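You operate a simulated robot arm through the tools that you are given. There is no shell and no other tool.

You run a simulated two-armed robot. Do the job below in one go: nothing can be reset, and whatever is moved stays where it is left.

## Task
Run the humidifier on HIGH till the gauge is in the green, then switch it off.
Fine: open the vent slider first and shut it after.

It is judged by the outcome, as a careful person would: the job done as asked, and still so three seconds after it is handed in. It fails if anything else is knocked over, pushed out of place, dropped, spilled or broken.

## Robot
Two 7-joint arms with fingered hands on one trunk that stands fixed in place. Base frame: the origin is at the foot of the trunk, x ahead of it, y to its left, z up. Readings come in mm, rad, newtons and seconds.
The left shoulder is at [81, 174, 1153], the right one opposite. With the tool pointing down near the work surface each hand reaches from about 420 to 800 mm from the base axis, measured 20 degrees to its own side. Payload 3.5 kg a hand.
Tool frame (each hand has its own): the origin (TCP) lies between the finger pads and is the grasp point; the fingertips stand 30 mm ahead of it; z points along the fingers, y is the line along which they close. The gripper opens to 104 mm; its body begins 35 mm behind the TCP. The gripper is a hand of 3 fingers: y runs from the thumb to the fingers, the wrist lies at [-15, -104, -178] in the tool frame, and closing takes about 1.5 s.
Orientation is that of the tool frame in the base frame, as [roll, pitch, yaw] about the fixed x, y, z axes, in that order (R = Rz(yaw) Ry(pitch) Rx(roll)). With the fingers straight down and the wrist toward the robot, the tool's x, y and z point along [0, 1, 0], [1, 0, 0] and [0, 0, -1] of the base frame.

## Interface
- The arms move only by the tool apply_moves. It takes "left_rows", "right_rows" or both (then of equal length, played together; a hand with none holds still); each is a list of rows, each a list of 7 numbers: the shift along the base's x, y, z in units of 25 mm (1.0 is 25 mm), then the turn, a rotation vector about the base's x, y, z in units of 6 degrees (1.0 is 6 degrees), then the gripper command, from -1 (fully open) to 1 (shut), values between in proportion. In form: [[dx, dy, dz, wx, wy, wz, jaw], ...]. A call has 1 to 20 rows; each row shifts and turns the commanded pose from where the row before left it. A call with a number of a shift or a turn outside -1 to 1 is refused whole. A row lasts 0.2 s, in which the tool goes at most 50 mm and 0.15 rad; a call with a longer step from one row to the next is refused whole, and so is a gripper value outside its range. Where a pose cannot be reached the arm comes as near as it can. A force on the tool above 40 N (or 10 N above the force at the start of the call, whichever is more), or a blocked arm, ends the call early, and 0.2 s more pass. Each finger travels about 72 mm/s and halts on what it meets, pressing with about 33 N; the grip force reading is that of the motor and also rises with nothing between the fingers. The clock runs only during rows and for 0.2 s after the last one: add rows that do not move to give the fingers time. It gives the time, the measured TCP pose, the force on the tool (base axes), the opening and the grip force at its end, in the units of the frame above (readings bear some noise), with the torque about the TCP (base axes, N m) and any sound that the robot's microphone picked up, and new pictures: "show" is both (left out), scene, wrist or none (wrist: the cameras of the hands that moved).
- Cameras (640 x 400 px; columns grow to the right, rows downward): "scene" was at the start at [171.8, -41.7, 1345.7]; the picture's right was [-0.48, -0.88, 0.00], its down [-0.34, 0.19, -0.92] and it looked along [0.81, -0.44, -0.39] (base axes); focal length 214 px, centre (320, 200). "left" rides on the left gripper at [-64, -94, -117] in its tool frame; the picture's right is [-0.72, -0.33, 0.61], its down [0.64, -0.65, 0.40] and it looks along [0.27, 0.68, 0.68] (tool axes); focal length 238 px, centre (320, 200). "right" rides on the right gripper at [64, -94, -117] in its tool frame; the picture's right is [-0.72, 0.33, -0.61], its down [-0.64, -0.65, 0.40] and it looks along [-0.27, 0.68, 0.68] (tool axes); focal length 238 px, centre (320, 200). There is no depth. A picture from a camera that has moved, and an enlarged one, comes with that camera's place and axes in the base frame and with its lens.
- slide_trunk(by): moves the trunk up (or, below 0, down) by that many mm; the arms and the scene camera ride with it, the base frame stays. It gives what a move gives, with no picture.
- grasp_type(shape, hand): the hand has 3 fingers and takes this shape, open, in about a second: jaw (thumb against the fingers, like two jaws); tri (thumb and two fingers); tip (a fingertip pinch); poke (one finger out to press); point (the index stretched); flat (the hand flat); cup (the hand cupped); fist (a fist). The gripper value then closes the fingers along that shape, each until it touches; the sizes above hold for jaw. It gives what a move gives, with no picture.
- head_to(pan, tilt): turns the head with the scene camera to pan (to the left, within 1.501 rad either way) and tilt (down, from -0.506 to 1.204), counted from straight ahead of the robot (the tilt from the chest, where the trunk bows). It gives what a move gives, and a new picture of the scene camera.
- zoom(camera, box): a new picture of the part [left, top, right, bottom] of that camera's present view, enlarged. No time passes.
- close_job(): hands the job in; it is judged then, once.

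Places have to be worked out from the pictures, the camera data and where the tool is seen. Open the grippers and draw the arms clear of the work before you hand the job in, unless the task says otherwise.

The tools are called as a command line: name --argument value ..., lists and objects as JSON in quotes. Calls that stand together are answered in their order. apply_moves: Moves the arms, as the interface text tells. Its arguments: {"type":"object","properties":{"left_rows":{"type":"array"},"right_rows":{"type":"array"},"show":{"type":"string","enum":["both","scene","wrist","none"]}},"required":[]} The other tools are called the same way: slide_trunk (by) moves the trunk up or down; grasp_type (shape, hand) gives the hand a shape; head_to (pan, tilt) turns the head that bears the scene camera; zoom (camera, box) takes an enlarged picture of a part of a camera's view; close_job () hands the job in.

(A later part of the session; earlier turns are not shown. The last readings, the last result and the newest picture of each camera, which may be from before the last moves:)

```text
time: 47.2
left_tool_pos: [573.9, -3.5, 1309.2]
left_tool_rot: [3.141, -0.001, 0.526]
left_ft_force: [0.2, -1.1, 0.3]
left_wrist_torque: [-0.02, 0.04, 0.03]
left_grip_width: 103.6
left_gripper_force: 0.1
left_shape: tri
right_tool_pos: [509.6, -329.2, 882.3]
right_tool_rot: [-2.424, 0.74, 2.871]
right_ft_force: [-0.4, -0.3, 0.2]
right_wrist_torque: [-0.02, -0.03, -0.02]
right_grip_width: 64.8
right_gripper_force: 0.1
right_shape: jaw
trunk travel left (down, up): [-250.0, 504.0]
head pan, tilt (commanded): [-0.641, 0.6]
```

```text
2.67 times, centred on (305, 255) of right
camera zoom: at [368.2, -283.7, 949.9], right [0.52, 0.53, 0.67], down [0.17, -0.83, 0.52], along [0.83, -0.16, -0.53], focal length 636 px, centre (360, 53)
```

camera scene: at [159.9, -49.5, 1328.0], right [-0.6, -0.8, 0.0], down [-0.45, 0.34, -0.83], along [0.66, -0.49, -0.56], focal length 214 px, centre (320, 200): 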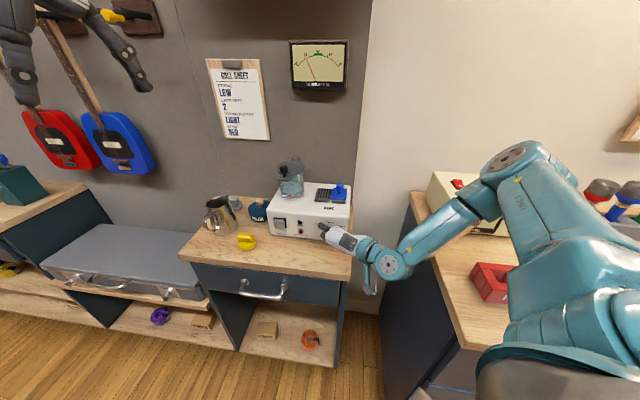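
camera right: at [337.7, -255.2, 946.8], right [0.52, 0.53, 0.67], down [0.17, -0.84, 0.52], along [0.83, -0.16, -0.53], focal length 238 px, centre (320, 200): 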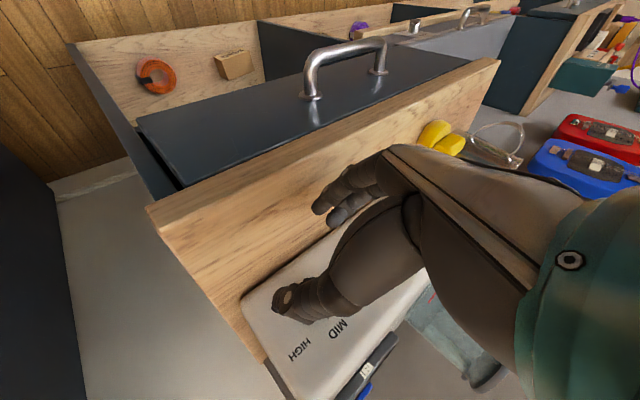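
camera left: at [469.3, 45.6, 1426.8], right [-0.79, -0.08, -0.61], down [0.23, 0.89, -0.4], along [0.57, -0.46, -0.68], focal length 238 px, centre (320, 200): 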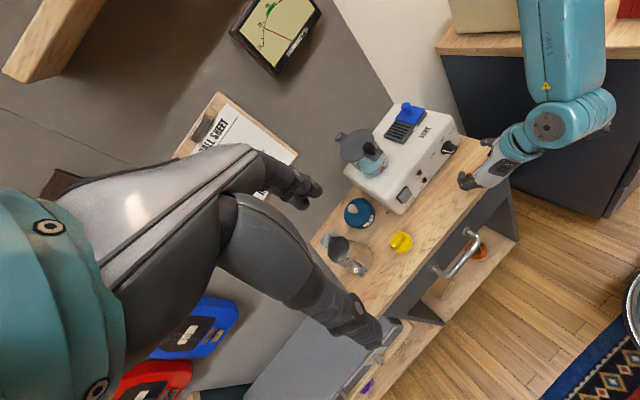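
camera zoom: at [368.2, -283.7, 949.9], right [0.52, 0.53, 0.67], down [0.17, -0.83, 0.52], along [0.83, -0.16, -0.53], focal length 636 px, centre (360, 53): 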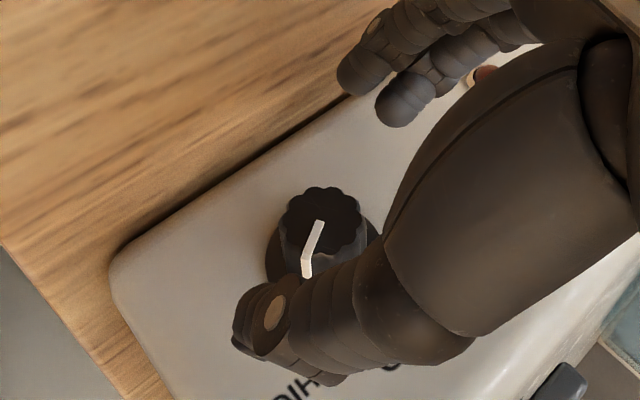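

The pointer looks at or near HIGH. I back the hand off further and raise it to see the knob plainly with the scene camera.

apply_moves --right_rows '[[-0.5, 0.5, 0, 0, 0, 0, -0.25], [-0.7, 0.7, 0, 0, 0, 0, -0.25], [-0.5, 0.5, 0.5, 0, 0, 0, -0.25], [0, 0, 1, 0, 0, 0, -0.25], [0, 0, 1, 0, 0, 0, -0.25], [0, 0, 1, 0, 0, 0, -0.25], [0, 0, 1, 0, 0, 0, -0.25], [0, -0.5, 1, 0, 0, 0, -0.25], [0, -0.8, 1, 0, 0, 0, -0.25], [0, -0.8, 1, 0, 0, 0, -0.25], [0, -0.8, 0, 0, 0, 0, -0.25], [0, -0.8, 0, 0, 0, 0, -0.25]]' --show "scene"

zoom --camera "scene" --box '[310, 215, 355, 245]'

zoom --camera "left" --box '[430, 120, 480, 158]'

```text
time: 49.8
left_tool_pos: [573.3, -4.9, 1308.3]
left_tool_rot: [-3.14, 0.0, 0.525]
left_ft_force: [-0.2, -0.2, -1.3]
left_wrist_torque: [0.0, -0.01, -0.03]
left_grip_width: 103.9
left_gripper_force: 0.0
left_shape: tri
right_tool_pos: [466.3, -380.5, 1068.9]
right_tool_rot: [-2.424, 0.741, 2.871]
right_ft_force: [0.1, 0.7, -0.3]
right_wrist_torque: [0.02, -0.01, -0.01]
right_grip_width: 64.8
right_gripper_force: 0.1
right_shape: jaw
trunk travel left (down, up): [-250.0, 504.0]
head pan, tilt (commanded): [-0.641, 0.6]
camera scene: at [161.1, -50.5, 1327.8], right [-0.6, -0.8, 0.0], down [-0.45, 0.34, -0.83], along [0.66, -0.49, -0.56], focal length 214 px, centre (320, 200)
```

scene: 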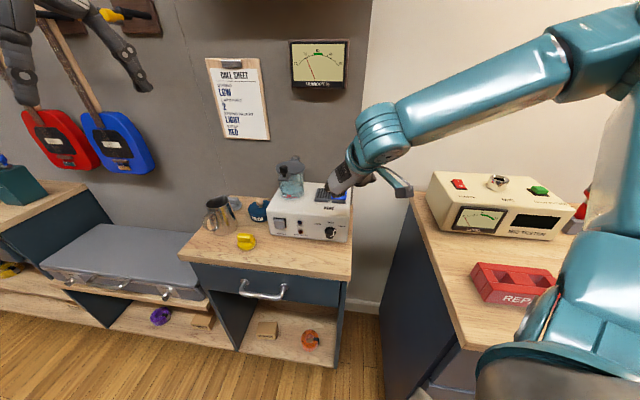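

```text
13.33 times, centred on (332, 230) of scene
camera zoom: at [161.1, -50.5, 1327.8], right [-0.6, -0.8, 0.0], down [-0.45, 0.34, -0.83], along [0.66, -0.49, -0.56], focal length 2860 px, centre (153, -200)
```

zoom: 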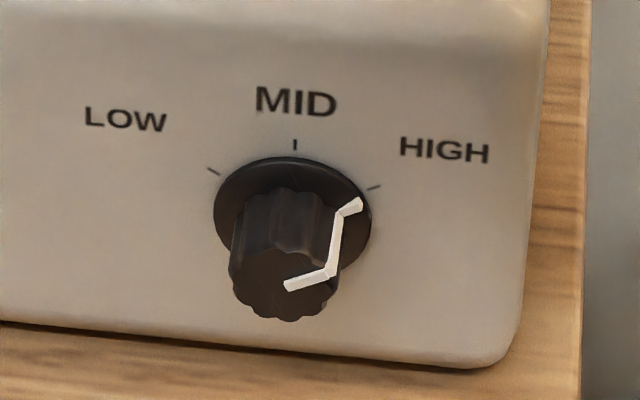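

```text
10.53 times, centred on (455, 139) of left
camera zoom: at [469.4, 45.0, 1426.8], right [-0.79, -0.08, -0.61], down [0.23, 0.89, -0.4], along [0.58, -0.46, -0.68], focal length 2509 px, centre (-1101, 842)
```

zoom: 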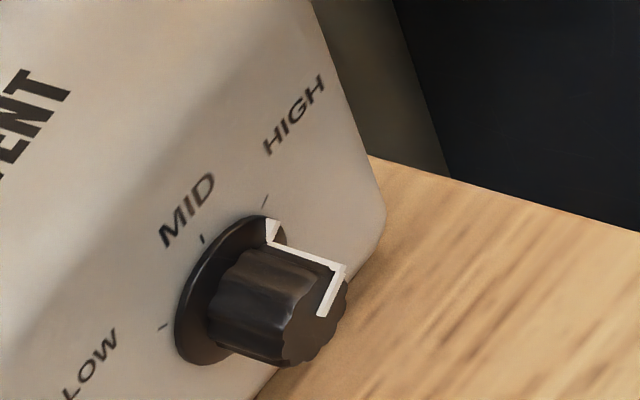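

The knob now points at HIGH. Next the power button: I close the right hand into a solid tip, unroll it, and bring it high in front of the button.

apply_moves --right_rows '[[0.454, 0.787, 0, 0.354, -0.354, 0, 0], [0.454, 0.787, 0, 0.354, -0.354, 0, 0.5], [0.454, 0.787, 0, 0.354, -0.354, 0, 1], [0.454, 0.787, 0, 0.354, -0.354, 0, 1], [0.454, 0.787, 0, 0.354, -0.354, 0, 1], [0.454, 0.787, 0, 0.354, -0.354, 0, 1], [0.454, 0.787, 0, 0.354, -0.354, 0, 1], [0.454, 0.787, 0, 0.354, -0.354, 0, 1], [0.454, 0.787, 0, 0.354, -0.354, 0, 1], [0.454, 0.787, 0, 0.354, -0.354, 0, 1]]' --show "both"

```text
time: 52.0
left_tool_pos: [572.4, -4.5, 1308.9]
left_tool_rot: [3.139, 0.001, 0.526]
left_ft_force: [-0.2, 0.3, 0.3]
left_wrist_torque: [0.0, -0.02, 0.0]
left_grip_width: 103.5
left_gripper_force: 0.0
left_shape: tri
right_tool_pos: [579.7, -180.5, 1070.1]
right_tool_rot: [3.11, 0.87, 2.315]
right_ft_force: [-0.3, 0.3, 0.1]
right_wrist_torque: [-0.01, 0.01, 0.02]
right_grip_width: 0.0
right_gripper_force: 32.4
right_shape: jaw
trunk travel left (down, up): [-250.0, 504.0]
head pan, tilt (commanded): [-0.641, 0.6]
camera scene: at [161.7, -50.3, 1327.7], right [-0.6, -0.8, 0.0], down [-0.45, 0.34, -0.82], along [0.66, -0.49, -0.57], focal length 214 px, centre (320, 200)
camera right: at [421.8, -153.1, 1092.9], right [0.22, 0.22, 0.95], down [0.03, -0.98, 0.22], along [0.98, -0.02, -0.22], focal length 238 px, centre (320, 200)
```

scene: 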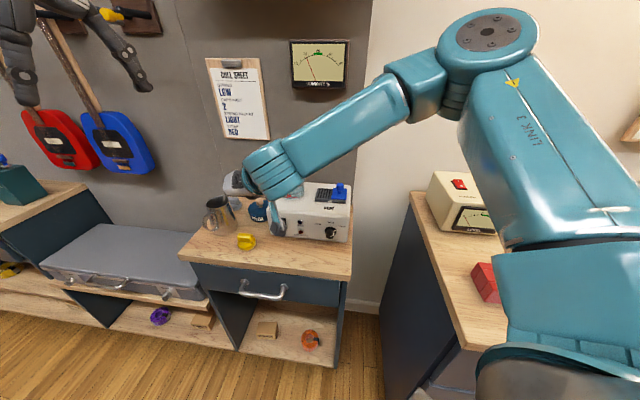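
right: 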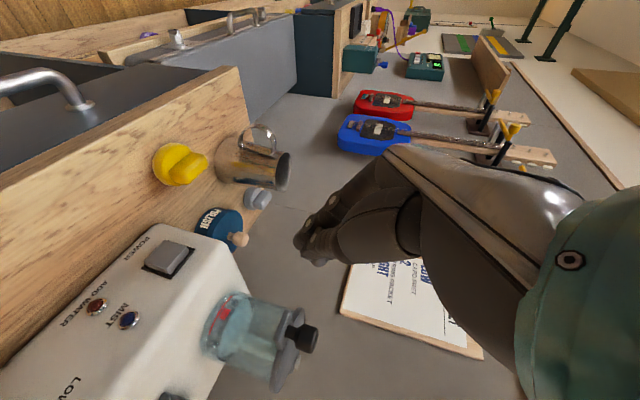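

The tip is in front and above the button. I lower it to button height, about 80 mm short of the panel.

apply_moves --right_rows '[[0, 0, -0.86, 0, 0, 0, 1], [0, 0, -0.86, 0, 0, 0, 1], [0, 0, -0.86, 0, 0, 0, 1], [0, 0, -0.86, 0, 0, 0, 1], [0, 0, -0.86, 0, 0, 0, 1], [0, 0, -0.86, 0, 0, 0, 1], [0, 0, -0.86, 0, 0, 0, 1], [0, 0, -0.86, 0, 0, 0, 1]]' --show "both"

zoom --camera "left" --box '[350, 130, 490, 260]'

zoom --camera "right" --box '[200, 100, 400, 300]'

```text
time: 53.8
left_tool_pos: [572.5, -4.5, 1308.8]
left_tool_rot: [-3.139, 0.0, 0.525]
left_ft_force: [0.0, 1.3, 0.1]
left_wrist_torque: [-0.03, 0.0, -0.02]
left_grip_width: 103.2
left_gripper_force: 0.0
left_shape: tri
right_tool_pos: [575.5, -192.1, 904.2]
right_tool_rot: [3.114, 0.87, 2.32]
right_ft_force: [-0.2, -0.3, -0.3]
right_wrist_torque: [-0.01, -0.01, -0.02]
right_grip_width: 0.0
right_gripper_force: 33.2
right_shape: jaw
right hand out of reach, approached as far as the arm can: row 8
trunk travel left (down, up): [-250.0, 504.0]
head pan, tilt (commanded): [-0.641, 0.6]
camera scene: at [161.3, -50.3, 1327.8], right [-0.6, -0.8, 0.0], down [-0.45, 0.34, -0.83], along [0.66, -0.49, -0.56], focal length 214 px, centre (320, 200)
camera right: at [418.4, -164.4, 928.2], right [0.22, 0.22, 0.95], down [0.03, -0.98, 0.22], along [0.98, -0.02, -0.22], focal length 238 px, centre (320, 200)
```

scene: 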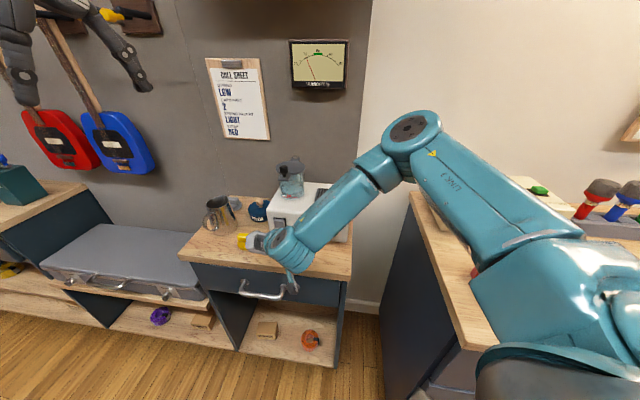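
right: 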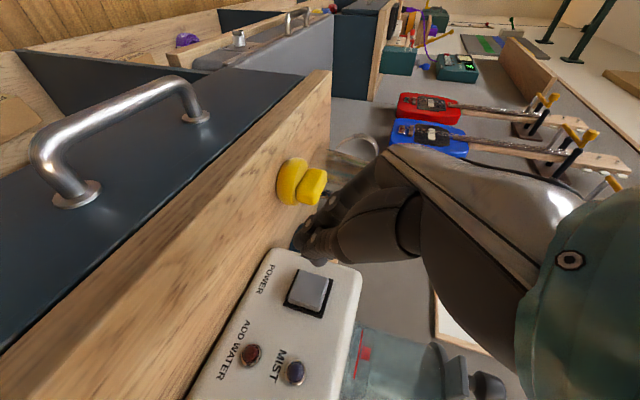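

```text
3.08 times, centred on (420, 195) of left
camera zoom: at [469.7, 45.2, 1426.7], right [-0.79, -0.08, -0.61], down [0.23, 0.89, -0.4], along [0.58, -0.46, -0.68], focal length 733 px, centre (12, 215)
```

zoom: 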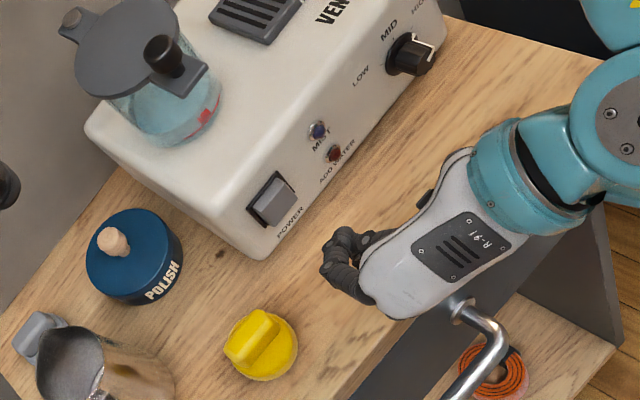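

```text
2.00 times, centred on (300, 200) of right
camera zoom: at [418.4, -164.4, 928.2], right [0.22, 0.22, 0.95], down [0.03, -0.98, 0.22], along [0.98, -0.02, -0.22], focal length 477 px, centre (360, 200)
```

zoom: 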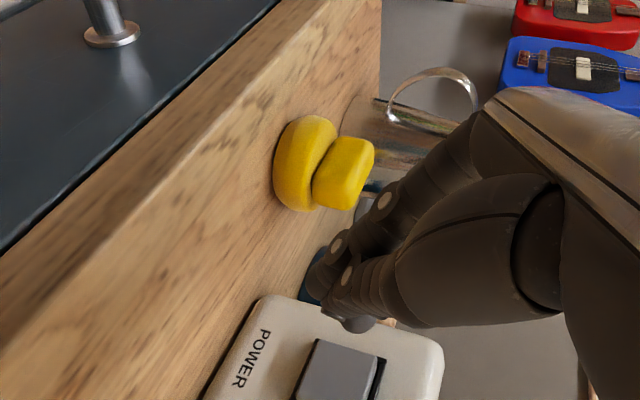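

The arm hit a reach limit on the last step there, with the tip about 70 mm in front of the button. Moving toward the panel should bring it back into reach; I advance 30 mm and recheck.

apply_moves --right_rows '[[0.28, -0.28, 0, 0, 0, 0, 1], [0.28, -0.28, 0, 0, 0, 0, 1], [0.28, -0.28, 0, 0, 0, 0, 1]]' --show "none"

zoom --camera "left" --box '[370, 150, 470, 240]'

zoom --camera "right" --box '[200, 150, 400, 350]'

```text
time: 54.6
left_tool_pos: [572.7, -3.9, 1308.6]
left_tool_rot: [3.14, 0.0, 0.527]
left_ft_force: [0.0, -0.9, 0.4]
left_wrist_torque: [-0.03, -0.02, -0.03]
left_grip_width: 103.5
left_gripper_force: 0.0
left_shape: tri
right_tool_pos: [597.1, -214.3, 905.0]
right_tool_rot: [3.114, 0.871, 2.318]
right_ft_force: [0.7, 0.3, -0.4]
right_wrist_torque: [0.0, -0.03, 0.0]
right_grip_width: 0.2
right_gripper_force: 32.8
right_shape: jaw
trunk travel left (down, up): [-250.0, 504.0]
head pan, tilt (commanded): [-0.641, 0.6]
```

```text
4.44 times, centred on (420, 195) of left
camera zoom: at [469.7, 45.2, 1426.7], right [-0.79, -0.08, -0.61], down [0.23, 0.89, -0.4], along [0.58, -0.46, -0.68], focal length 1059 px, centre (-124, 222)
```

zoom: 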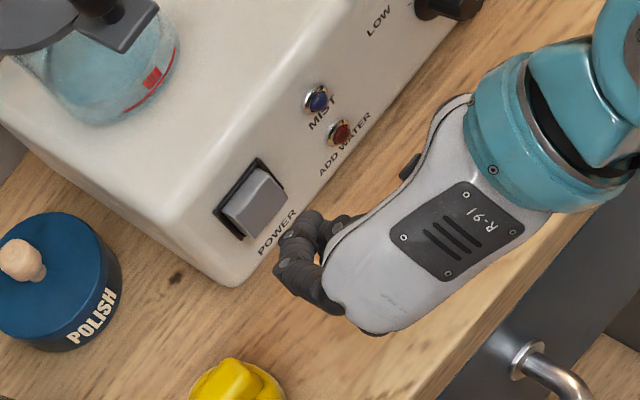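

```text
2.00 times, centred on (300, 250) of right
camera zoom: at [438.8, -185.3, 929.2], right [0.22, 0.22, 0.95], down [0.03, -0.98, 0.22], along [0.98, -0.02, -0.22], focal length 477 px, centre (360, 100)
```

zoom: 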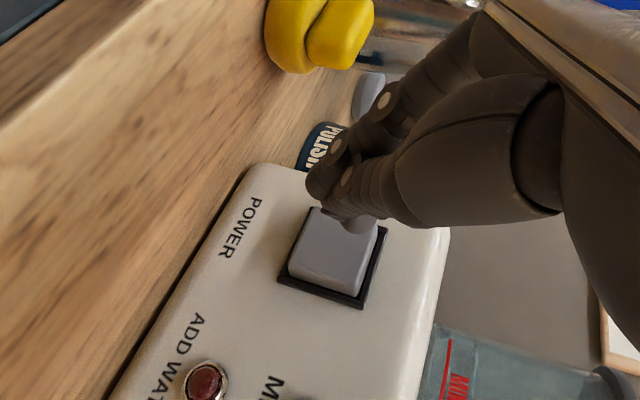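

Readings and view agree: the tip must go 9 mm left, 7 mm down and 48 mm forward. I shift and advance to about 13 mm short of the button.

apply_moves --right_rows '[[0.415, -0.244, -0.09, 0, 0, 0, 1], [0.415, -0.244, -0.09, 0, 0, 0, 1], [0.415, -0.244, -0.09, 0, 0, 0, 1]]' --show "none"

zoom --camera "left" --box '[370, 150, 470, 240]'

zoom --camera "right" --box '[250, 180, 370, 300]'

```text
time: 55.4
left_tool_pos: [572.0, -2.1, 1309.4]
left_tool_rot: [3.14, 0.0, 0.526]
left_ft_force: [-1.1, -0.6, -0.4]
left_wrist_torque: [0.01, -0.02, 0.01]
left_grip_width: 103.6
left_gripper_force: 0.2
left_shape: tri
right_tool_pos: [626.3, -229.9, 898.3]
right_tool_rot: [3.114, 0.872, 2.324]
right_ft_force: [-6.1, 4.0, 0.6]
right_wrist_torque: [0.01, 0.05, -0.05]
right_grip_width: 0.2
right_gripper_force: 32.8
right_shape: jaw
trunk travel left (down, up): [-250.0, 504.0]
head pan, tilt (commanded): [-0.641, 0.6]
heard: click
```

```text
4.44 times, centred on (420, 195) of left
camera zoom: at [468.6, 46.0, 1427.1], right [-0.79, -0.08, -0.61], down [0.23, 0.89, -0.4], along [0.58, -0.46, -0.68], focal length 1059 px, centre (-124, 222)
```

zoom: 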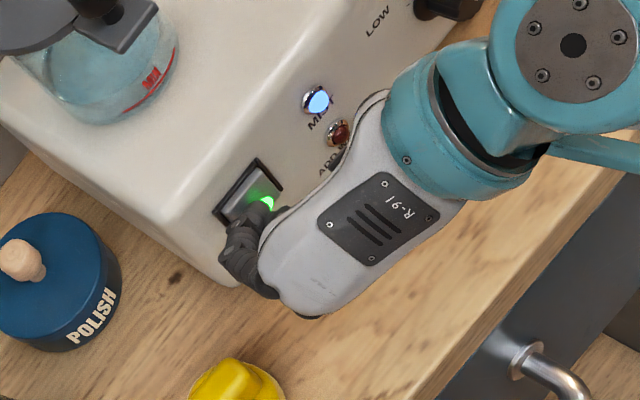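

```text
3.33 times, centred on (310, 240) of right
camera zoom: at [468.5, -202.2, 922.9], right [0.22, 0.22, 0.95], down [0.03, -0.98, 0.22], along [0.98, -0.01, -0.22], focal length 794 px, centre (353, 67)
```

zoom: 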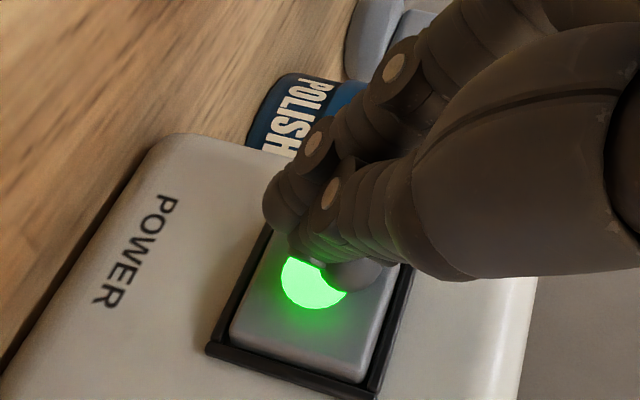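

The button clicked, the green power lamp and MIST light are on. I back off 12 mm to release it and read the gauge right away.

apply_moves --right_rows '[[-0.34, 0.34, 0, 0, 0, 0, 1]]' --show "none"

zoom --camera "scene" --box '[280, 30, 360, 100]'

zoom --camera "left" --box '[370, 150, 470, 240]'

```text
time: 55.8
left_tool_pos: [573.2, -2.0, 1309.3]
left_tool_rot: [3.141, 0.0, 0.525]
left_ft_force: [-0.1, 0.9, 0.1]
left_wrist_torque: [0.0, 0.0, 0.05]
left_grip_width: 103.6
left_gripper_force: 0.0
left_shape: tri
right_tool_pos: [619.3, -222.9, 897.0]
right_tool_rot: [3.112, 0.873, 2.318]
right_ft_force: [-0.8, 0.6, 0.5]
right_wrist_torque: [-0.01, 0.0, 0.0]
right_grip_width: 0.1
right_gripper_force: 32.8
right_shape: jaw
trunk travel left (down, up): [-250.0, 504.0]
head pan, tilt (commanded): [-0.641, 0.6]
```

```text
5.71 times, centred on (320, 65) of scene
camera zoom: at [161.2, -50.1, 1327.8], right [-0.6, -0.8, 0.0], down [-0.45, 0.34, -0.83], along [0.66, -0.49, -0.56], focal length 1226 px, centre (320, 971)
```

zoom: 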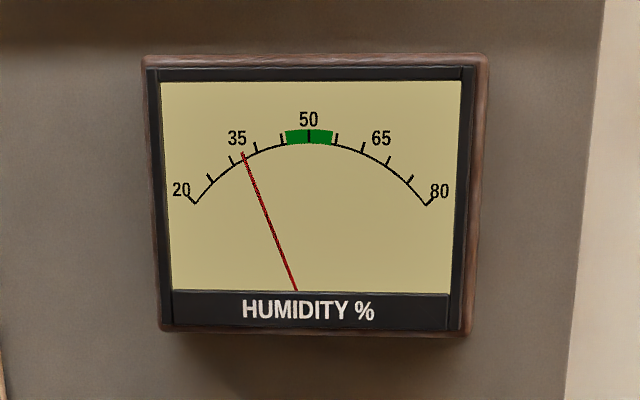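

```text
4.44 times, centred on (420, 195) of left
camera zoom: at [469.6, 45.4, 1426.7], right [-0.79, -0.08, -0.61], down [0.23, 0.89, -0.4], along [0.58, -0.46, -0.68], focal length 1059 px, centre (-124, 222)
```

zoom: 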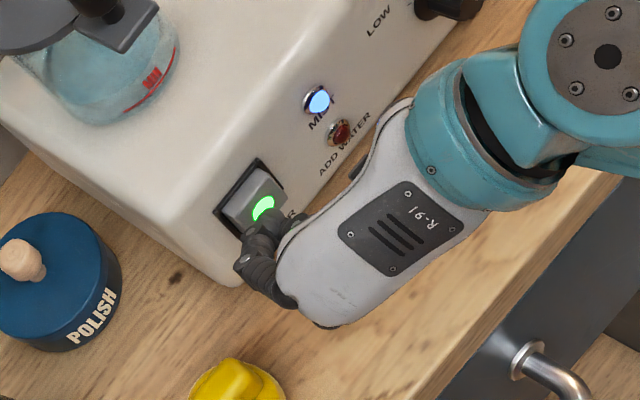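

The needle is around 36.5 and starting to move; the lamps stay lit after release. I back off 4 mm more and wait in short steps, reading the gauge each time.

apply_moves --right_rows '[[-0.11, 0.11, 0, 0, 0, 0, 1], [0, 0, 0, 0, 0, 0, 1], [0, 0, 0, 0, 0, 0, 1], [0, 0, 0, 0, 0, 0, 1]]' --show "none"

zoom --camera "scene" --box '[280, 30, 360, 100]'

```text
time: 56.8
left_tool_pos: [573.5, -5.2, 1309.5]
left_tool_rot: [-3.141, 0.002, 0.525]
left_ft_force: [0.3, -0.7, 0.8]
left_wrist_torque: [0.0, 0.0, 0.0]
left_grip_width: 103.7
left_gripper_force: 0.0
left_shape: tri
right_tool_pos: [616.5, -219.8, 898.5]
right_tool_rot: [3.113, 0.872, 2.319]
right_ft_force: [-0.7, -0.1, -0.4]
right_wrist_torque: [-0.03, 0.03, 0.01]
right_grip_width: 0.1
right_gripper_force: 32.7
right_shape: jaw
trunk travel left (down, up): [-250.0, 504.0]
head pan, tilt (commanded): [-0.641, 0.6]
```

```text
5.71 times, centred on (320, 65) of scene
camera zoom: at [161.3, -50.3, 1327.8], right [-0.6, -0.8, 0.0], down [-0.45, 0.34, -0.83], along [0.66, -0.49, -0.56], focal length 1226 px, centre (320, 971)
```

zoom: 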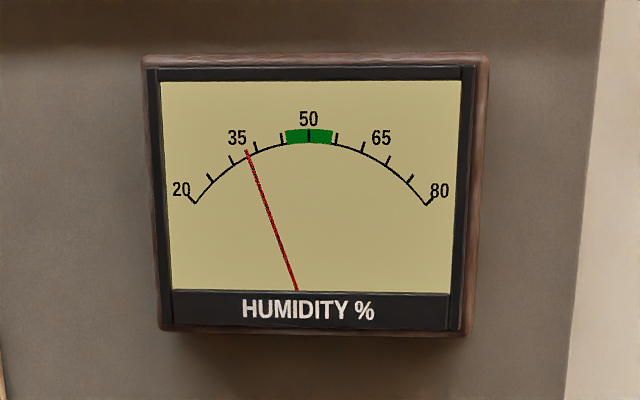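

The needle moves about 1 % per second (now ≈ 38). I wait 4 s more.

apply_moves --right_rows '[[0, 0, 0, 0, 0, 0, 1], [0, 0, 0, 0, 0, 0, 1], [0, 0, 0, 0, 0, 0, 1], [0, 0, 0, 0, 0, 0, 1], [0, 0, 0, 0, 0, 0, 1], [0, 0, 0, 0, 0, 0, 1], [0, 0, 0, 0, 0, 0, 1], [0, 0, 0, 0, 0, 0, 1], [0, 0, 0, 0, 0, 0, 1], [0, 0, 0, 0, 0, 0, 1], [0, 0, 0, 0, 0, 0, 1], [0, 0, 0, 0, 0, 0, 1], [0, 0, 0, 0, 0, 0, 1], [0, 0, 0, 0, 0, 0, 1], [0, 0, 0, 0, 0, 0, 1], [0, 0, 0, 0, 0, 0, 1], [0, 0, 0, 0, 0, 0, 1], [0, 0, 0, 0, 0, 0, 1], [0, 0, 0, 0, 0, 0, 1]]' --show "none"

zoom --camera "scene" --box '[280, 30, 360, 100]'

zoom --camera "left" --box '[370, 150, 470, 240]'

```text
time: 60.8
left_tool_pos: [573.5, -3.8, 1309.0]
left_tool_rot: [-3.141, 0.001, 0.526]
left_ft_force: [-0.2, 0.2, -0.3]
left_wrist_torque: [0.02, -0.02, -0.01]
left_grip_width: 103.3
left_gripper_force: 0.1
left_shape: tri
right_tool_pos: [616.0, -219.8, 898.5]
right_tool_rot: [3.113, 0.872, 2.319]
right_ft_force: [-0.1, 0.2, -0.2]
right_wrist_torque: [-0.04, 0.01, 0.0]
right_grip_width: 0.2
right_gripper_force: 33.0
right_shape: jaw
trunk travel left (down, up): [-250.0, 504.0]
head pan, tilt (commanded): [-0.641, 0.6]
```

```text
5.71 times, centred on (320, 65) of scene
camera zoom: at [161.3, -50.3, 1327.8], right [-0.6, -0.8, 0.0], down [-0.45, 0.34, -0.83], along [0.66, -0.49, -0.56], focal length 1226 px, centre (320, 971)
```

zoom: 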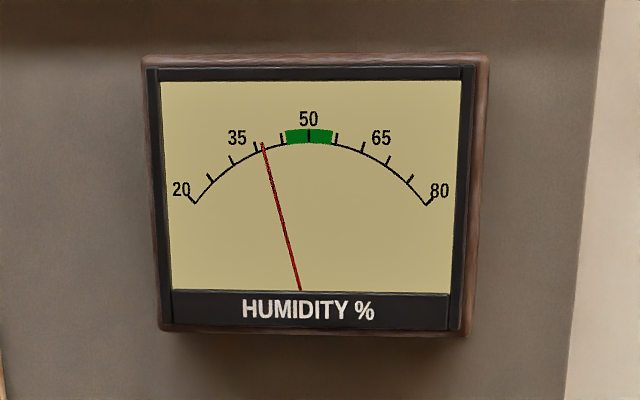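

```text
4.44 times, centred on (420, 195) of left
camera zoom: at [469.7, 45.3, 1426.7], right [-0.79, -0.08, -0.61], down [0.23, 0.89, -0.4], along [0.58, -0.46, -0.68], focal length 1059 px, centre (-124, 222)
```

zoom: 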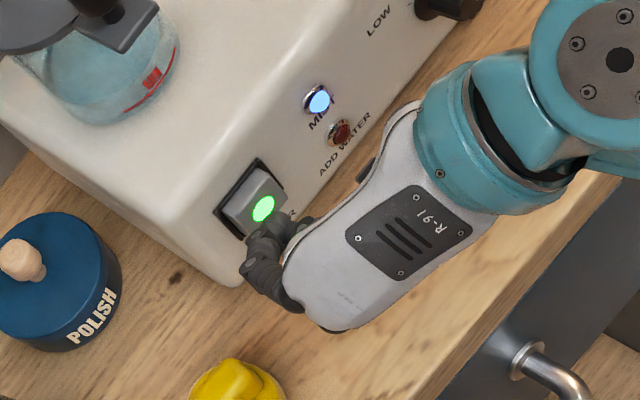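

Needle ≈ 41, rising about 0.8 %/s; all normal, no ADD WATER light. I wait 4 s more twice, checking in between.

apply_moves --right_rows '[[0, 0, 0, 0, 0, 0, 1], [0, 0, 0, 0, 0, 0, 1], [0, 0, 0, 0, 0, 0, 1], [0, 0, 0, 0, 0, 0, 1], [0, 0, 0, 0, 0, 0, 1], [0, 0, 0, 0, 0, 0, 1], [0, 0, 0, 0, 0, 0, 1], [0, 0, 0, 0, 0, 0, 1], [0, 0, 0, 0, 0, 0, 1], [0, 0, 0, 0, 0, 0, 1], [0, 0, 0, 0, 0, 0, 1], [0, 0, 0, 0, 0, 0, 1], [0, 0, 0, 0, 0, 0, 1], [0, 0, 0, 0, 0, 0, 1], [0, 0, 0, 0, 0, 0, 1], [0, 0, 0, 0, 0, 0, 1], [0, 0, 0, 0, 0, 0, 1], [0, 0, 0, 0, 0, 0, 1], [0, 0, 0, 0, 0, 0, 1]]' --show "none"

zoom --camera "scene" --box '[280, 30, 360, 100]'

```text
time: 64.8
left_tool_pos: [573.0, -3.3, 1308.0]
left_tool_rot: [-3.141, -0.002, 0.525]
left_ft_force: [0.5, 0.1, 0.7]
left_wrist_torque: [-0.02, 0.0, 0.0]
left_grip_width: 103.7
left_gripper_force: 0.0
left_shape: tri
right_tool_pos: [615.9, -220.6, 898.0]
right_tool_rot: [3.113, 0.87, 2.317]
right_ft_force: [0.3, 0.0, -0.1]
right_wrist_torque: [-0.01, 0.02, -0.04]
right_grip_width: 0.0
right_gripper_force: 33.0
right_shape: jaw
trunk travel left (down, up): [-250.0, 504.0]
head pan, tilt (commanded): [-0.641, 0.6]
```

```text
5.71 times, centred on (320, 65) of scene
camera zoom: at [161.3, -50.3, 1327.8], right [-0.6, -0.8, 0.0], down [-0.45, 0.34, -0.83], along [0.66, -0.49, -0.56], focal length 1226 px, centre (320, 971)
```

zoom: 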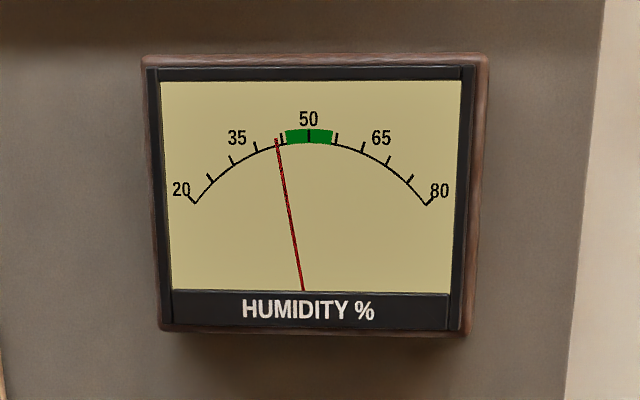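

Needle ≈ 44. I wait another 4 s.

apply_moves --right_rows '[[0, 0, 0, 0, 0, 0, 1], [0, 0, 0, 0, 0, 0, 1], [0, 0, 0, 0, 0, 0, 1], [0, 0, 0, 0, 0, 0, 1], [0, 0, 0, 0, 0, 0, 1], [0, 0, 0, 0, 0, 0, 1], [0, 0, 0, 0, 0, 0, 1], [0, 0, 0, 0, 0, 0, 1], [0, 0, 0, 0, 0, 0, 1], [0, 0, 0, 0, 0, 0, 1], [0, 0, 0, 0, 0, 0, 1], [0, 0, 0, 0, 0, 0, 1], [0, 0, 0, 0, 0, 0, 1], [0, 0, 0, 0, 0, 0, 1], [0, 0, 0, 0, 0, 0, 1], [0, 0, 0, 0, 0, 0, 1], [0, 0, 0, 0, 0, 0, 1], [0, 0, 0, 0, 0, 0, 1], [0, 0, 0, 0, 0, 0, 1]]' --show "none"

zoom --camera "scene" --box '[280, 30, 360, 100]'

```text
time: 68.8
left_tool_pos: [573.1, -4.2, 1309.2]
left_tool_rot: [-3.14, 0.001, 0.526]
left_ft_force: [0.1, 1.0, -0.1]
left_wrist_torque: [-0.04, -0.04, 0.0]
left_grip_width: 103.5
left_gripper_force: 0.1
left_shape: tri
right_tool_pos: [616.4, -219.7, 897.8]
right_tool_rot: [3.116, 0.871, 2.322]
right_ft_force: [-0.1, -0.4, 0.1]
right_wrist_torque: [-0.01, -0.02, -0.01]
right_grip_width: 0.4
right_gripper_force: 33.2
right_shape: jaw
trunk travel left (down, up): [-250.0, 504.0]
head pan, tilt (commanded): [-0.641, 0.6]
```

```text
5.71 times, centred on (320, 65) of scene
camera zoom: at [161.3, -50.3, 1327.8], right [-0.6, -0.8, 0.0], down [-0.45, 0.34, -0.83], along [0.66, -0.49, -0.56], focal length 1226 px, centre (320, 971)
```

zoom: 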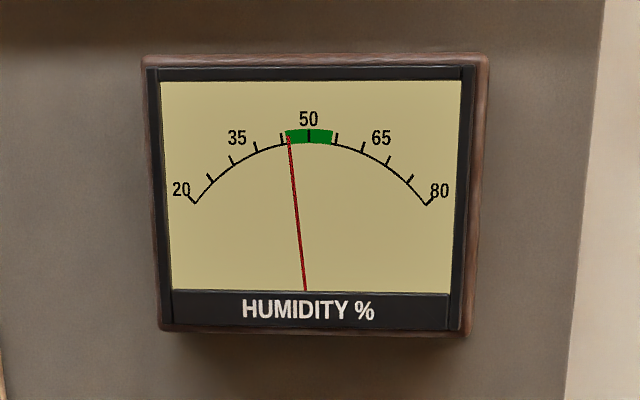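

The needle has just entered the green (≈ 46). I let it go about 1.5 s deeper in, then press the button once more and back off.

apply_moves --right_rows '[[0, 0, 0, 0, 0, 0, 1], [0, 0, 0, 0, 0, 0, 1], [0, 0, 0, 0, 0, 0, 1], [0, 0, 0, 0, 0, 0, 1], [0, 0, 0, 0, 0, 0, 1], [0, 0, 0, 0, 0, 0, 1], [0, 0, 0, 0, 0, 0, 1], [0.14, -0.14, 0, 0, 0, 0, 1], [0.14, -0.14, 0, 0, 0, 0, 1], [0.14, -0.14, 0, 0, 0, 0, 1], [0, 0, 0, 0, 0, 0, 1]]' --show "none"

zoom --camera "left" --box '[370, 150, 470, 240]'

zoom --camera "scene" --box '[280, 30, 360, 100]'

```text
time: 71.2
left_tool_pos: [574.0, -2.7, 1308.4]
left_tool_rot: [-3.141, -0.002, 0.527]
left_ft_force: [-0.4, -0.6, 0.2]
left_wrist_torque: [-0.02, 0.0, 0.0]
left_grip_width: 103.4
left_gripper_force: 0.1
left_shape: tri
right_tool_pos: [625.9, -228.6, 899.5]
right_tool_rot: [3.114, 0.87, 2.322]
right_ft_force: [-3.5, 3.0, -1.5]
right_wrist_torque: [0.08, 0.04, -0.05]
right_grip_width: 0.0
right_gripper_force: 33.3
right_shape: jaw
trunk travel left (down, up): [-250.0, 504.0]
head pan, tilt (commanded): [-0.641, 0.6]
heard: click
```

```text
4.44 times, centred on (420, 195) of left
camera zoom: at [469.5, 45.6, 1426.7], right [-0.79, -0.08, -0.61], down [0.23, 0.89, -0.4], along [0.58, -0.46, -0.68], focal length 1059 px, centre (-124, 222)
```

zoom: 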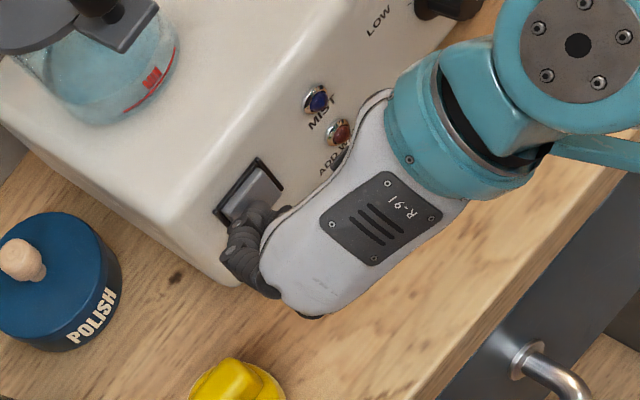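

```text
5.71 times, centred on (320, 65) of scene
camera zoom: at [161.1, -49.9, 1327.8], right [-0.6, -0.8, 0.0], down [-0.45, 0.34, -0.83], along [0.66, -0.49, -0.56], focal length 1226 px, centre (320, 971)
```

zoom: 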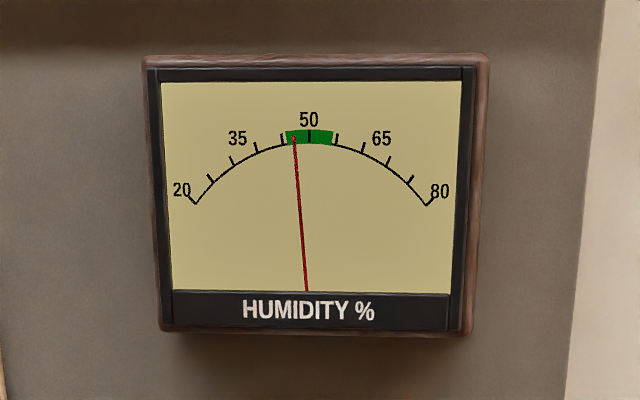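

A second click, the MIST and power lamps are out, and the needle stands at ≈ 47 in the green. I back straight off the button 70 mm and raise the hand.

apply_moves --right_rows '[[-0.4, 0.4, 0, 0, 0, 0, 1], [-0.6, 0.6, 0.1, 0, 0, 0, 1], [-0.6, 0.6, 0.3, 0, 0, 0, 1], [-0.4, 0.4, 0.8, 0, 0, 0, 1], [0, 0, 1, 0, 0, 0, 1], [0, 0, 1, 0, 0, 0, 1], [0, 0, 1, 0, 0, 0, 1], [0, 0, 1, 0, 0, 0, 1], [0, 0, 1, 0, 0, 0, 1], [0, 0, 1, 0, 0, 0, 1], [0, 0, 1, 0, 0, 0, 1], [0, 0, 1, 0, 0, 0, 1]]' --show "scene"

zoom --camera "scene" --box '[280, 30, 360, 100]'

zoom --camera "left" --box '[340, 100, 480, 240]'

```text
time: 73.8
left_tool_pos: [571.9, -3.5, 1309.1]
left_tool_rot: [-3.14, -0.001, 0.526]
left_ft_force: [0.5, 0.1, 0.6]
left_wrist_torque: [-0.02, 0.01, -0.04]
left_grip_width: 103.4
left_gripper_force: 0.1
left_shape: tri
right_tool_pos: [580.0, -179.6, 1130.8]
right_tool_rot: [3.116, 0.871, 2.321]
right_ft_force: [0.1, 0.0, -0.3]
right_wrist_torque: [0.02, 0.01, 0.01]
right_grip_width: 0.0
right_gripper_force: 33.1
right_shape: jaw
trunk travel left (down, up): [-250.0, 504.0]
head pan, tilt (commanded): [-0.641, 0.6]
camera scene: at [161.0, -50.1, 1327.8], right [-0.6, -0.8, 0.0], down [-0.45, 0.34, -0.83], along [0.66, -0.49, -0.56], focal length 214 px, centre (320, 200)
```

scene: 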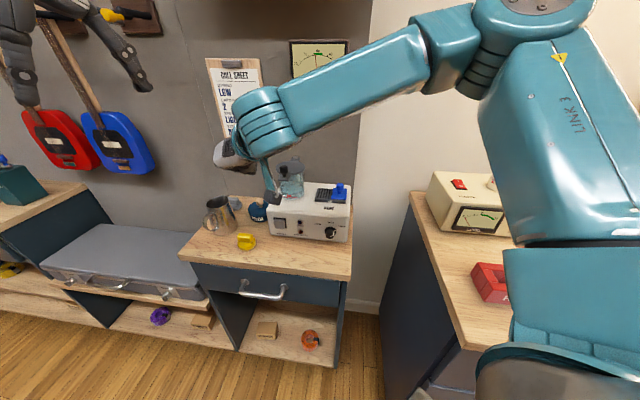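

```text
5.71 times, centred on (320, 65) of scene
camera zoom: at [161.0, -50.1, 1327.8], right [-0.6, -0.8, 0.0], down [-0.45, 0.34, -0.83], along [0.66, -0.49, -0.56], focal length 1226 px, centre (320, 971)
```

zoom: 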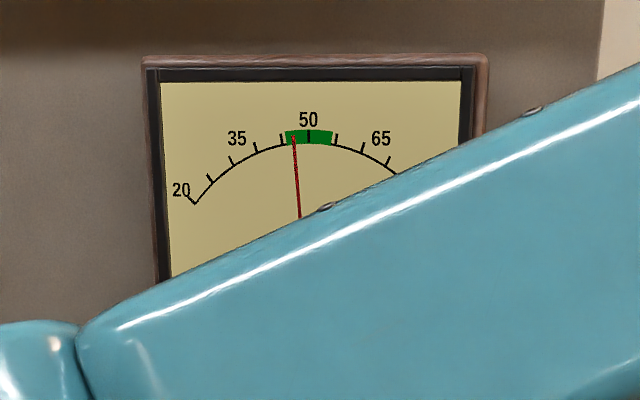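

```text
2.86 times, centred on (410, 170) of left
camera zoom: at [469.4, 45.4, 1426.8], right [-0.79, -0.08, -0.61], down [0.23, 0.89, -0.4], along [0.58, -0.46, -0.68], focal length 681 px, centre (63, 286)
```

zoom: 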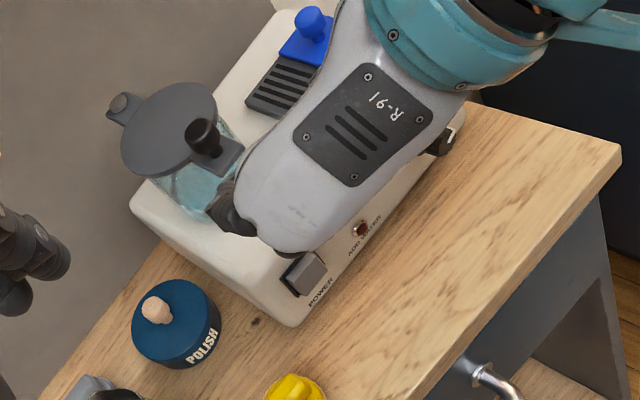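

The needle holds in the green with the unit off. I now retrace the right hand back to the right and untilt it toward a fingers-down pose for closing the vent.

apply_moves --right_rows '[[-0.487, -0.92, 0.11, 0, 0, 0, 1], [-0.487, -0.92, 0.11, 0, 0, 0, 1], [-0.487, -0.92, 0.11, 0, 0, 0, 0.5], [-0.487, -0.92, 0.11, 0, 0, 0, 0], [-0.487, -0.92, 0.11, 0, 0, 0, -0.3], [-0.487, -0.92, 0.11, 0, 0, 0, -0.3], [-0.487, -0.92, 0.11, 0, 0, 0, -0.3], [-0.487, -0.92, 0.11, 0, 0, 0, -0.3], [-0.487, -0.92, 0.11, 0, 0, 0, -0.3], [-0.487, -0.92, 0.11, 0, 0, 0, -0.3], [-0.487, -0.92, 0.11, 0, 0, 0, -0.3]]' --show "none"

apply_moves --right_rows '[[-0.1, -0.4, 0, 0.589, 0.589, 0, -0.3], [-0.1, -0.4, 0, 0.589, 0.589, 0, -0.3], [-0.1, -0.4, 0, 0.589, 0.589, 0, -0.3], [-0.1, -0.4, 0, 0.589, 0.589, 0, -0.3], [-0.1, -0.4, 0, 0.589, 0.589, 0, -0.3], [-0.1, -0.4, 0, 0.589, 0.589, 0, -0.3], [-0.1, -0.4, 0, 0.589, 0.589, 0, -0.3], [-0.1, -0.4, 0, 0.589, 0.589, 0, -0.3], [-0.1, -0.4, 0, 0.589, 0.589, 0, -0.3], [-0.1, -0.4, 0, 0.589, 0.589, 0, -0.3]]' --show "scene"

```text
time: 76.2
left_tool_pos: [573.1, -5.5, 1309.1]
left_tool_rot: [-3.14, -0.001, 0.526]
left_ft_force: [1.0, -0.1, -0.1]
left_wrist_torque: [0.02, 0.0, 0.02]
left_grip_width: 103.6
left_gripper_force: 0.1
left_shape: tri
right_tool_pos: [442.0, -433.3, 1159.7]
right_tool_rot: [3.114, 0.872, 2.32]
right_ft_force: [0.7, -0.7, -0.5]
right_wrist_torque: [0.04, 0.07, -0.02]
right_grip_width: 67.1
right_gripper_force: 0.0
right_shape: jaw
trunk travel left (down, up): [-250.0, 504.0]
head pan, tilt (commanded): [-0.641, 0.6]
```

```text
time: 78.4
left_tool_pos: [573.3, -3.6, 1308.2]
left_tool_rot: [-3.141, -0.001, 0.524]
left_ft_force: [0.5, 0.9, 0.3]
left_wrist_torque: [-0.01, 0.01, 0.01]
left_grip_width: 103.6
left_gripper_force: 0.2
left_shape: tri
right_tool_pos: [417.4, -533.0, 1158.7]
right_tool_rot: [3.141, 0.001, 2.333]
right_ft_force: [-0.2, 0.5, -0.7]
right_wrist_torque: [0.0, 0.04, -0.02]
right_grip_width: 67.3
right_gripper_force: 0.0
right_shape: jaw
trunk travel left (down, up): [-250.0, 504.0]
head pan, tilt (commanded): [-0.641, 0.6]
camera scene: at [161.4, -50.2, 1327.7], right [-0.6, -0.8, 0.0], down [-0.45, 0.34, -0.83], along [0.66, -0.49, -0.56], focal length 214 px, centre (320, 200)
```

scene: 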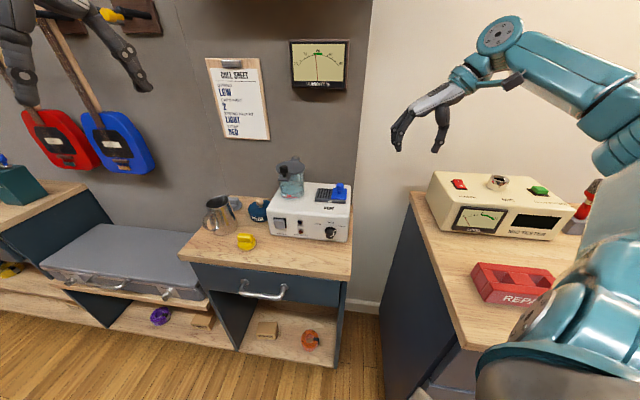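

Now I yaw back 90° so the closing line is along the panel normal, as in the first vent grip.

apply_moves --right_rows '[[0, 0, 0, 0, 0, -0.94, -0.3], [0, 0, 0, 0, 0, -0.94, -0.3], [0, 0, 0, 0, 0, -0.94, -0.3], [0, 0, 0, 0, 0, -0.94, -0.3], [0, 0, 0, 0, 0, -0.94, -0.3], [0, 0, 0, 0, 0, -0.94, -0.3], [0, 0, 0, 0, 0, -0.94, -0.3], [0, 0, 0, 0, 0, -0.94, -0.3], [0, 0, 0, 0, 0, -0.94, -0.3], [0, 0, 0, 0, 0, -0.94, -0.3], [0, 0, 0, 0, 0, -0.94, -0.3], [0, 0, 0, 0, 0, -0.94, -0.3], [0, 0, 0, 0, 0, -0.94, -0.3], [0, 0, 0, 0, 0, -0.94, -0.3], [0, 0, 0, 0, 0, -0.94, -0.3], [0, 0, 0, 0, 0, -0.95, -0.3]]' --show "none"

zoom --camera "scene" --box '[300, 160, 350, 210]'

```text
time: 81.8
left_tool_pos: [573.7, -3.0, 1308.1]
left_tool_rot: [3.141, 0.001, 0.525]
left_ft_force: [0.0, -0.5, -0.1]
left_wrist_torque: [-0.04, -0.01, 0.0]
left_grip_width: 103.7
left_gripper_force: 0.0
left_shape: tri
right_tool_pos: [418.5, -533.1, 1159.1]
right_tool_rot: [3.142, -0.002, 0.754]
right_ft_force: [0.2, -0.1, 0.1]
right_wrist_torque: [0.05, 0.03, -0.02]
right_grip_width: 67.0
right_gripper_force: 0.0
right_shape: jaw
trunk travel left (down, up): [-250.0, 504.0]
head pan, tilt (commanded): [-0.641, 0.6]
```

```text
8.00 times, centred on (325, 185) of scene
camera zoom: at [161.3, -50.0, 1327.8], right [-0.6, -0.8, 0.0], down [-0.45, 0.34, -0.83], along [0.66, -0.49, -0.56], focal length 1716 px, centre (280, 320)
```

zoom: 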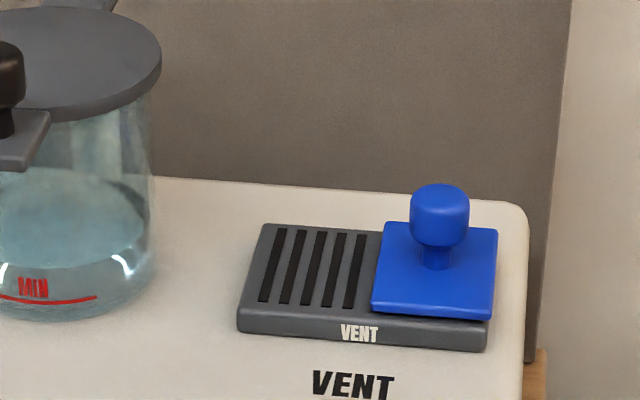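

The box hasn't moved and the slider is where I left it. I move back above the handle and descend to the same grip height as before.

apply_moves --right_rows '[[0.9, 0.387, -0.145, 0, 0, 0, -0.3], [0.9, 0.387, -0.145, 0, 0, 0, -0.3], [0.9, 0.387, -0.145, 0, 0, 0, -0.3], [0.9, 0.387, -0.145, 0, 0, 0, -0.3], [0.9, 0.387, -0.145, 0, 0, 0, -0.3], [0.9, 0.387, -0.145, 0, 0, 0, -0.3], [0.9, 0.387, -0.145, 0, 0, 0, -0.3], [0.9, 0.387, -0.145, 0, 0, 0, -0.3], [0, 0, -0.92, 0, 0, 0, -0.3], [0, 0, -0.92, 0, 0, 0, -0.3], [0, 0, -0.92, 0, 0, 0, -0.3]]' --show "none"

zoom --camera "right" --box '[180, 150, 380, 330]'

zoom --camera "scene" --box '[290, 140, 360, 210]'

```text
time: 84.2
left_tool_pos: [573.7, -3.6, 1309.4]
left_tool_rot: [-3.141, 0.001, 0.524]
left_ft_force: [0.7, 0.9, 0.3]
left_wrist_torque: [0.0, 0.02, -0.01]
left_grip_width: 103.6
left_gripper_force: 0.0
left_shape: tri
right_tool_pos: [598.7, -455.8, 1060.8]
right_tool_rot: [3.141, 0.0, 0.759]
right_ft_force: [-0.6, 0.6, -1.0]
right_wrist_torque: [0.02, -0.01, -0.03]
right_grip_width: 67.3
right_gripper_force: 0.1
right_shape: jaw
trunk travel left (down, up): [-250.0, 504.0]
head pan, tilt (commanded): [-0.641, 0.6]
```

```text
2.22 times, centred on (280, 240) of right
camera zoom: at [581.2, -343.3, 1178.3], right [-0.3, -0.73, 0.61], down [-0.91, 0.03, -0.4], along [0.27, -0.68, -0.68], focal length 530 px, centre (409, 111)
```

zoom: 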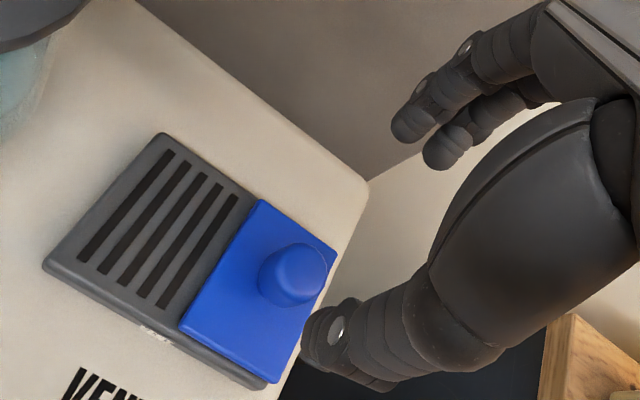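

```text
5.71 times, centred on (325, 175) of scene
camera zoom: at [161.5, -50.5, 1327.7], right [-0.6, -0.8, 0.0], down [-0.45, 0.34, -0.82], along [0.66, -0.49, -0.57], focal length 1226 px, centre (291, 343)
```

zoom: 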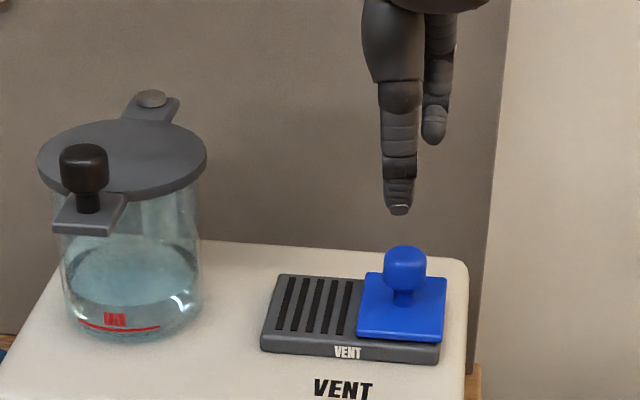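

Aligned directly above the handle. I descend the last 69 mm and close on the cap.

apply_moves --right_rows '[[0, 0, -0.9, 0, 0, 0, -0.3], [0, 0, -0.9, 0, 0, 0, -0.3], [0, 0, -0.6, 0, 0, 0, -0.3], [0, 0, -0.36, 0, 0, 0, -0.3], [0, 0, 0, 0, 0, 0, -0.3], [0, 0, 0, 0, 0, 0, 0.2], [0, 0, 0, 0, 0, 0, 1], [0, 0, 0, 0, 0, 0, 1], [0, 0, 0, 0, 0, 0, 1], [0, 0, 0, 0, 0, 0, 1]]' --show "none"

zoom --camera "right" --box '[230, 150, 400, 320]'

zoom --camera "scene" --box '[300, 160, 350, 210]'

```text
time: 86.4
left_tool_pos: [573.5, -4.8, 1309.0]
left_tool_rot: [3.14, 0.001, 0.525]
left_ft_force: [-0.3, 0.1, 0.0]
left_wrist_torque: [0.02, 0.02, -0.01]
left_grip_width: 103.6
left_gripper_force: 0.0
left_shape: tri
right_tool_pos: [599.1, -456.4, 992.1]
right_tool_rot: [-3.14, 0.002, 0.758]
right_ft_force: [-0.3, 2.2, -2.6]
right_wrist_torque: [0.06, -0.02, 0.01]
right_grip_width: 15.0
right_gripper_force: 33.1
right_shape: jaw
trunk travel left (down, up): [-250.0, 504.0]
head pan, tilt (commanded): [-0.641, 0.6]
```

```text
2.35 times, centred on (315, 235) of right
camera zoom: at [581.6, -343.4, 1109.4], right [-0.3, -0.73, 0.61], down [-0.91, 0.03, -0.4], along [0.27, -0.68, -0.68], focal length 561 px, centre (332, 118)
```

zoom: 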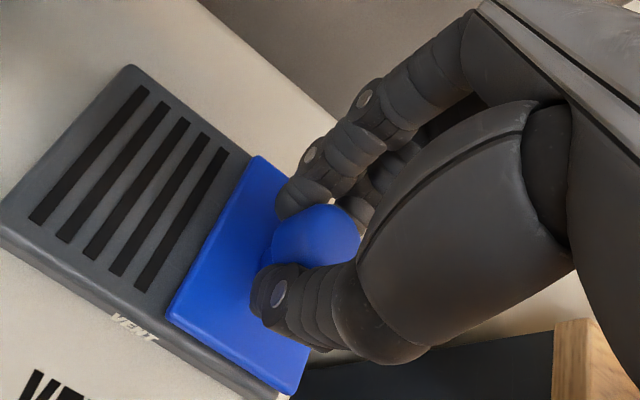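

```text
8.00 times, centred on (325, 185) of scene
camera zoom: at [161.5, -50.2, 1327.7], right [-0.6, -0.8, 0.0], down [-0.45, 0.34, -0.83], along [0.66, -0.49, -0.56], focal length 1716 px, centre (280, 320)
```

zoom: 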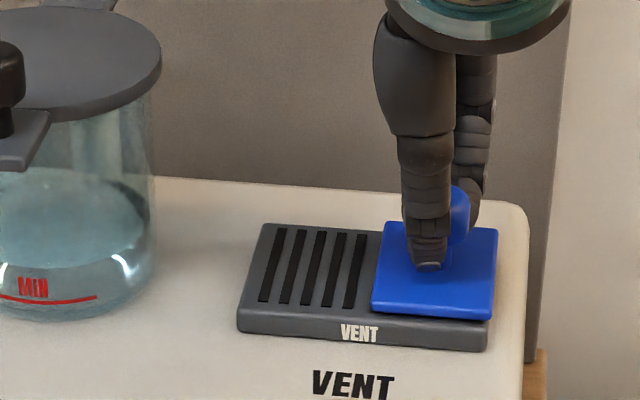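

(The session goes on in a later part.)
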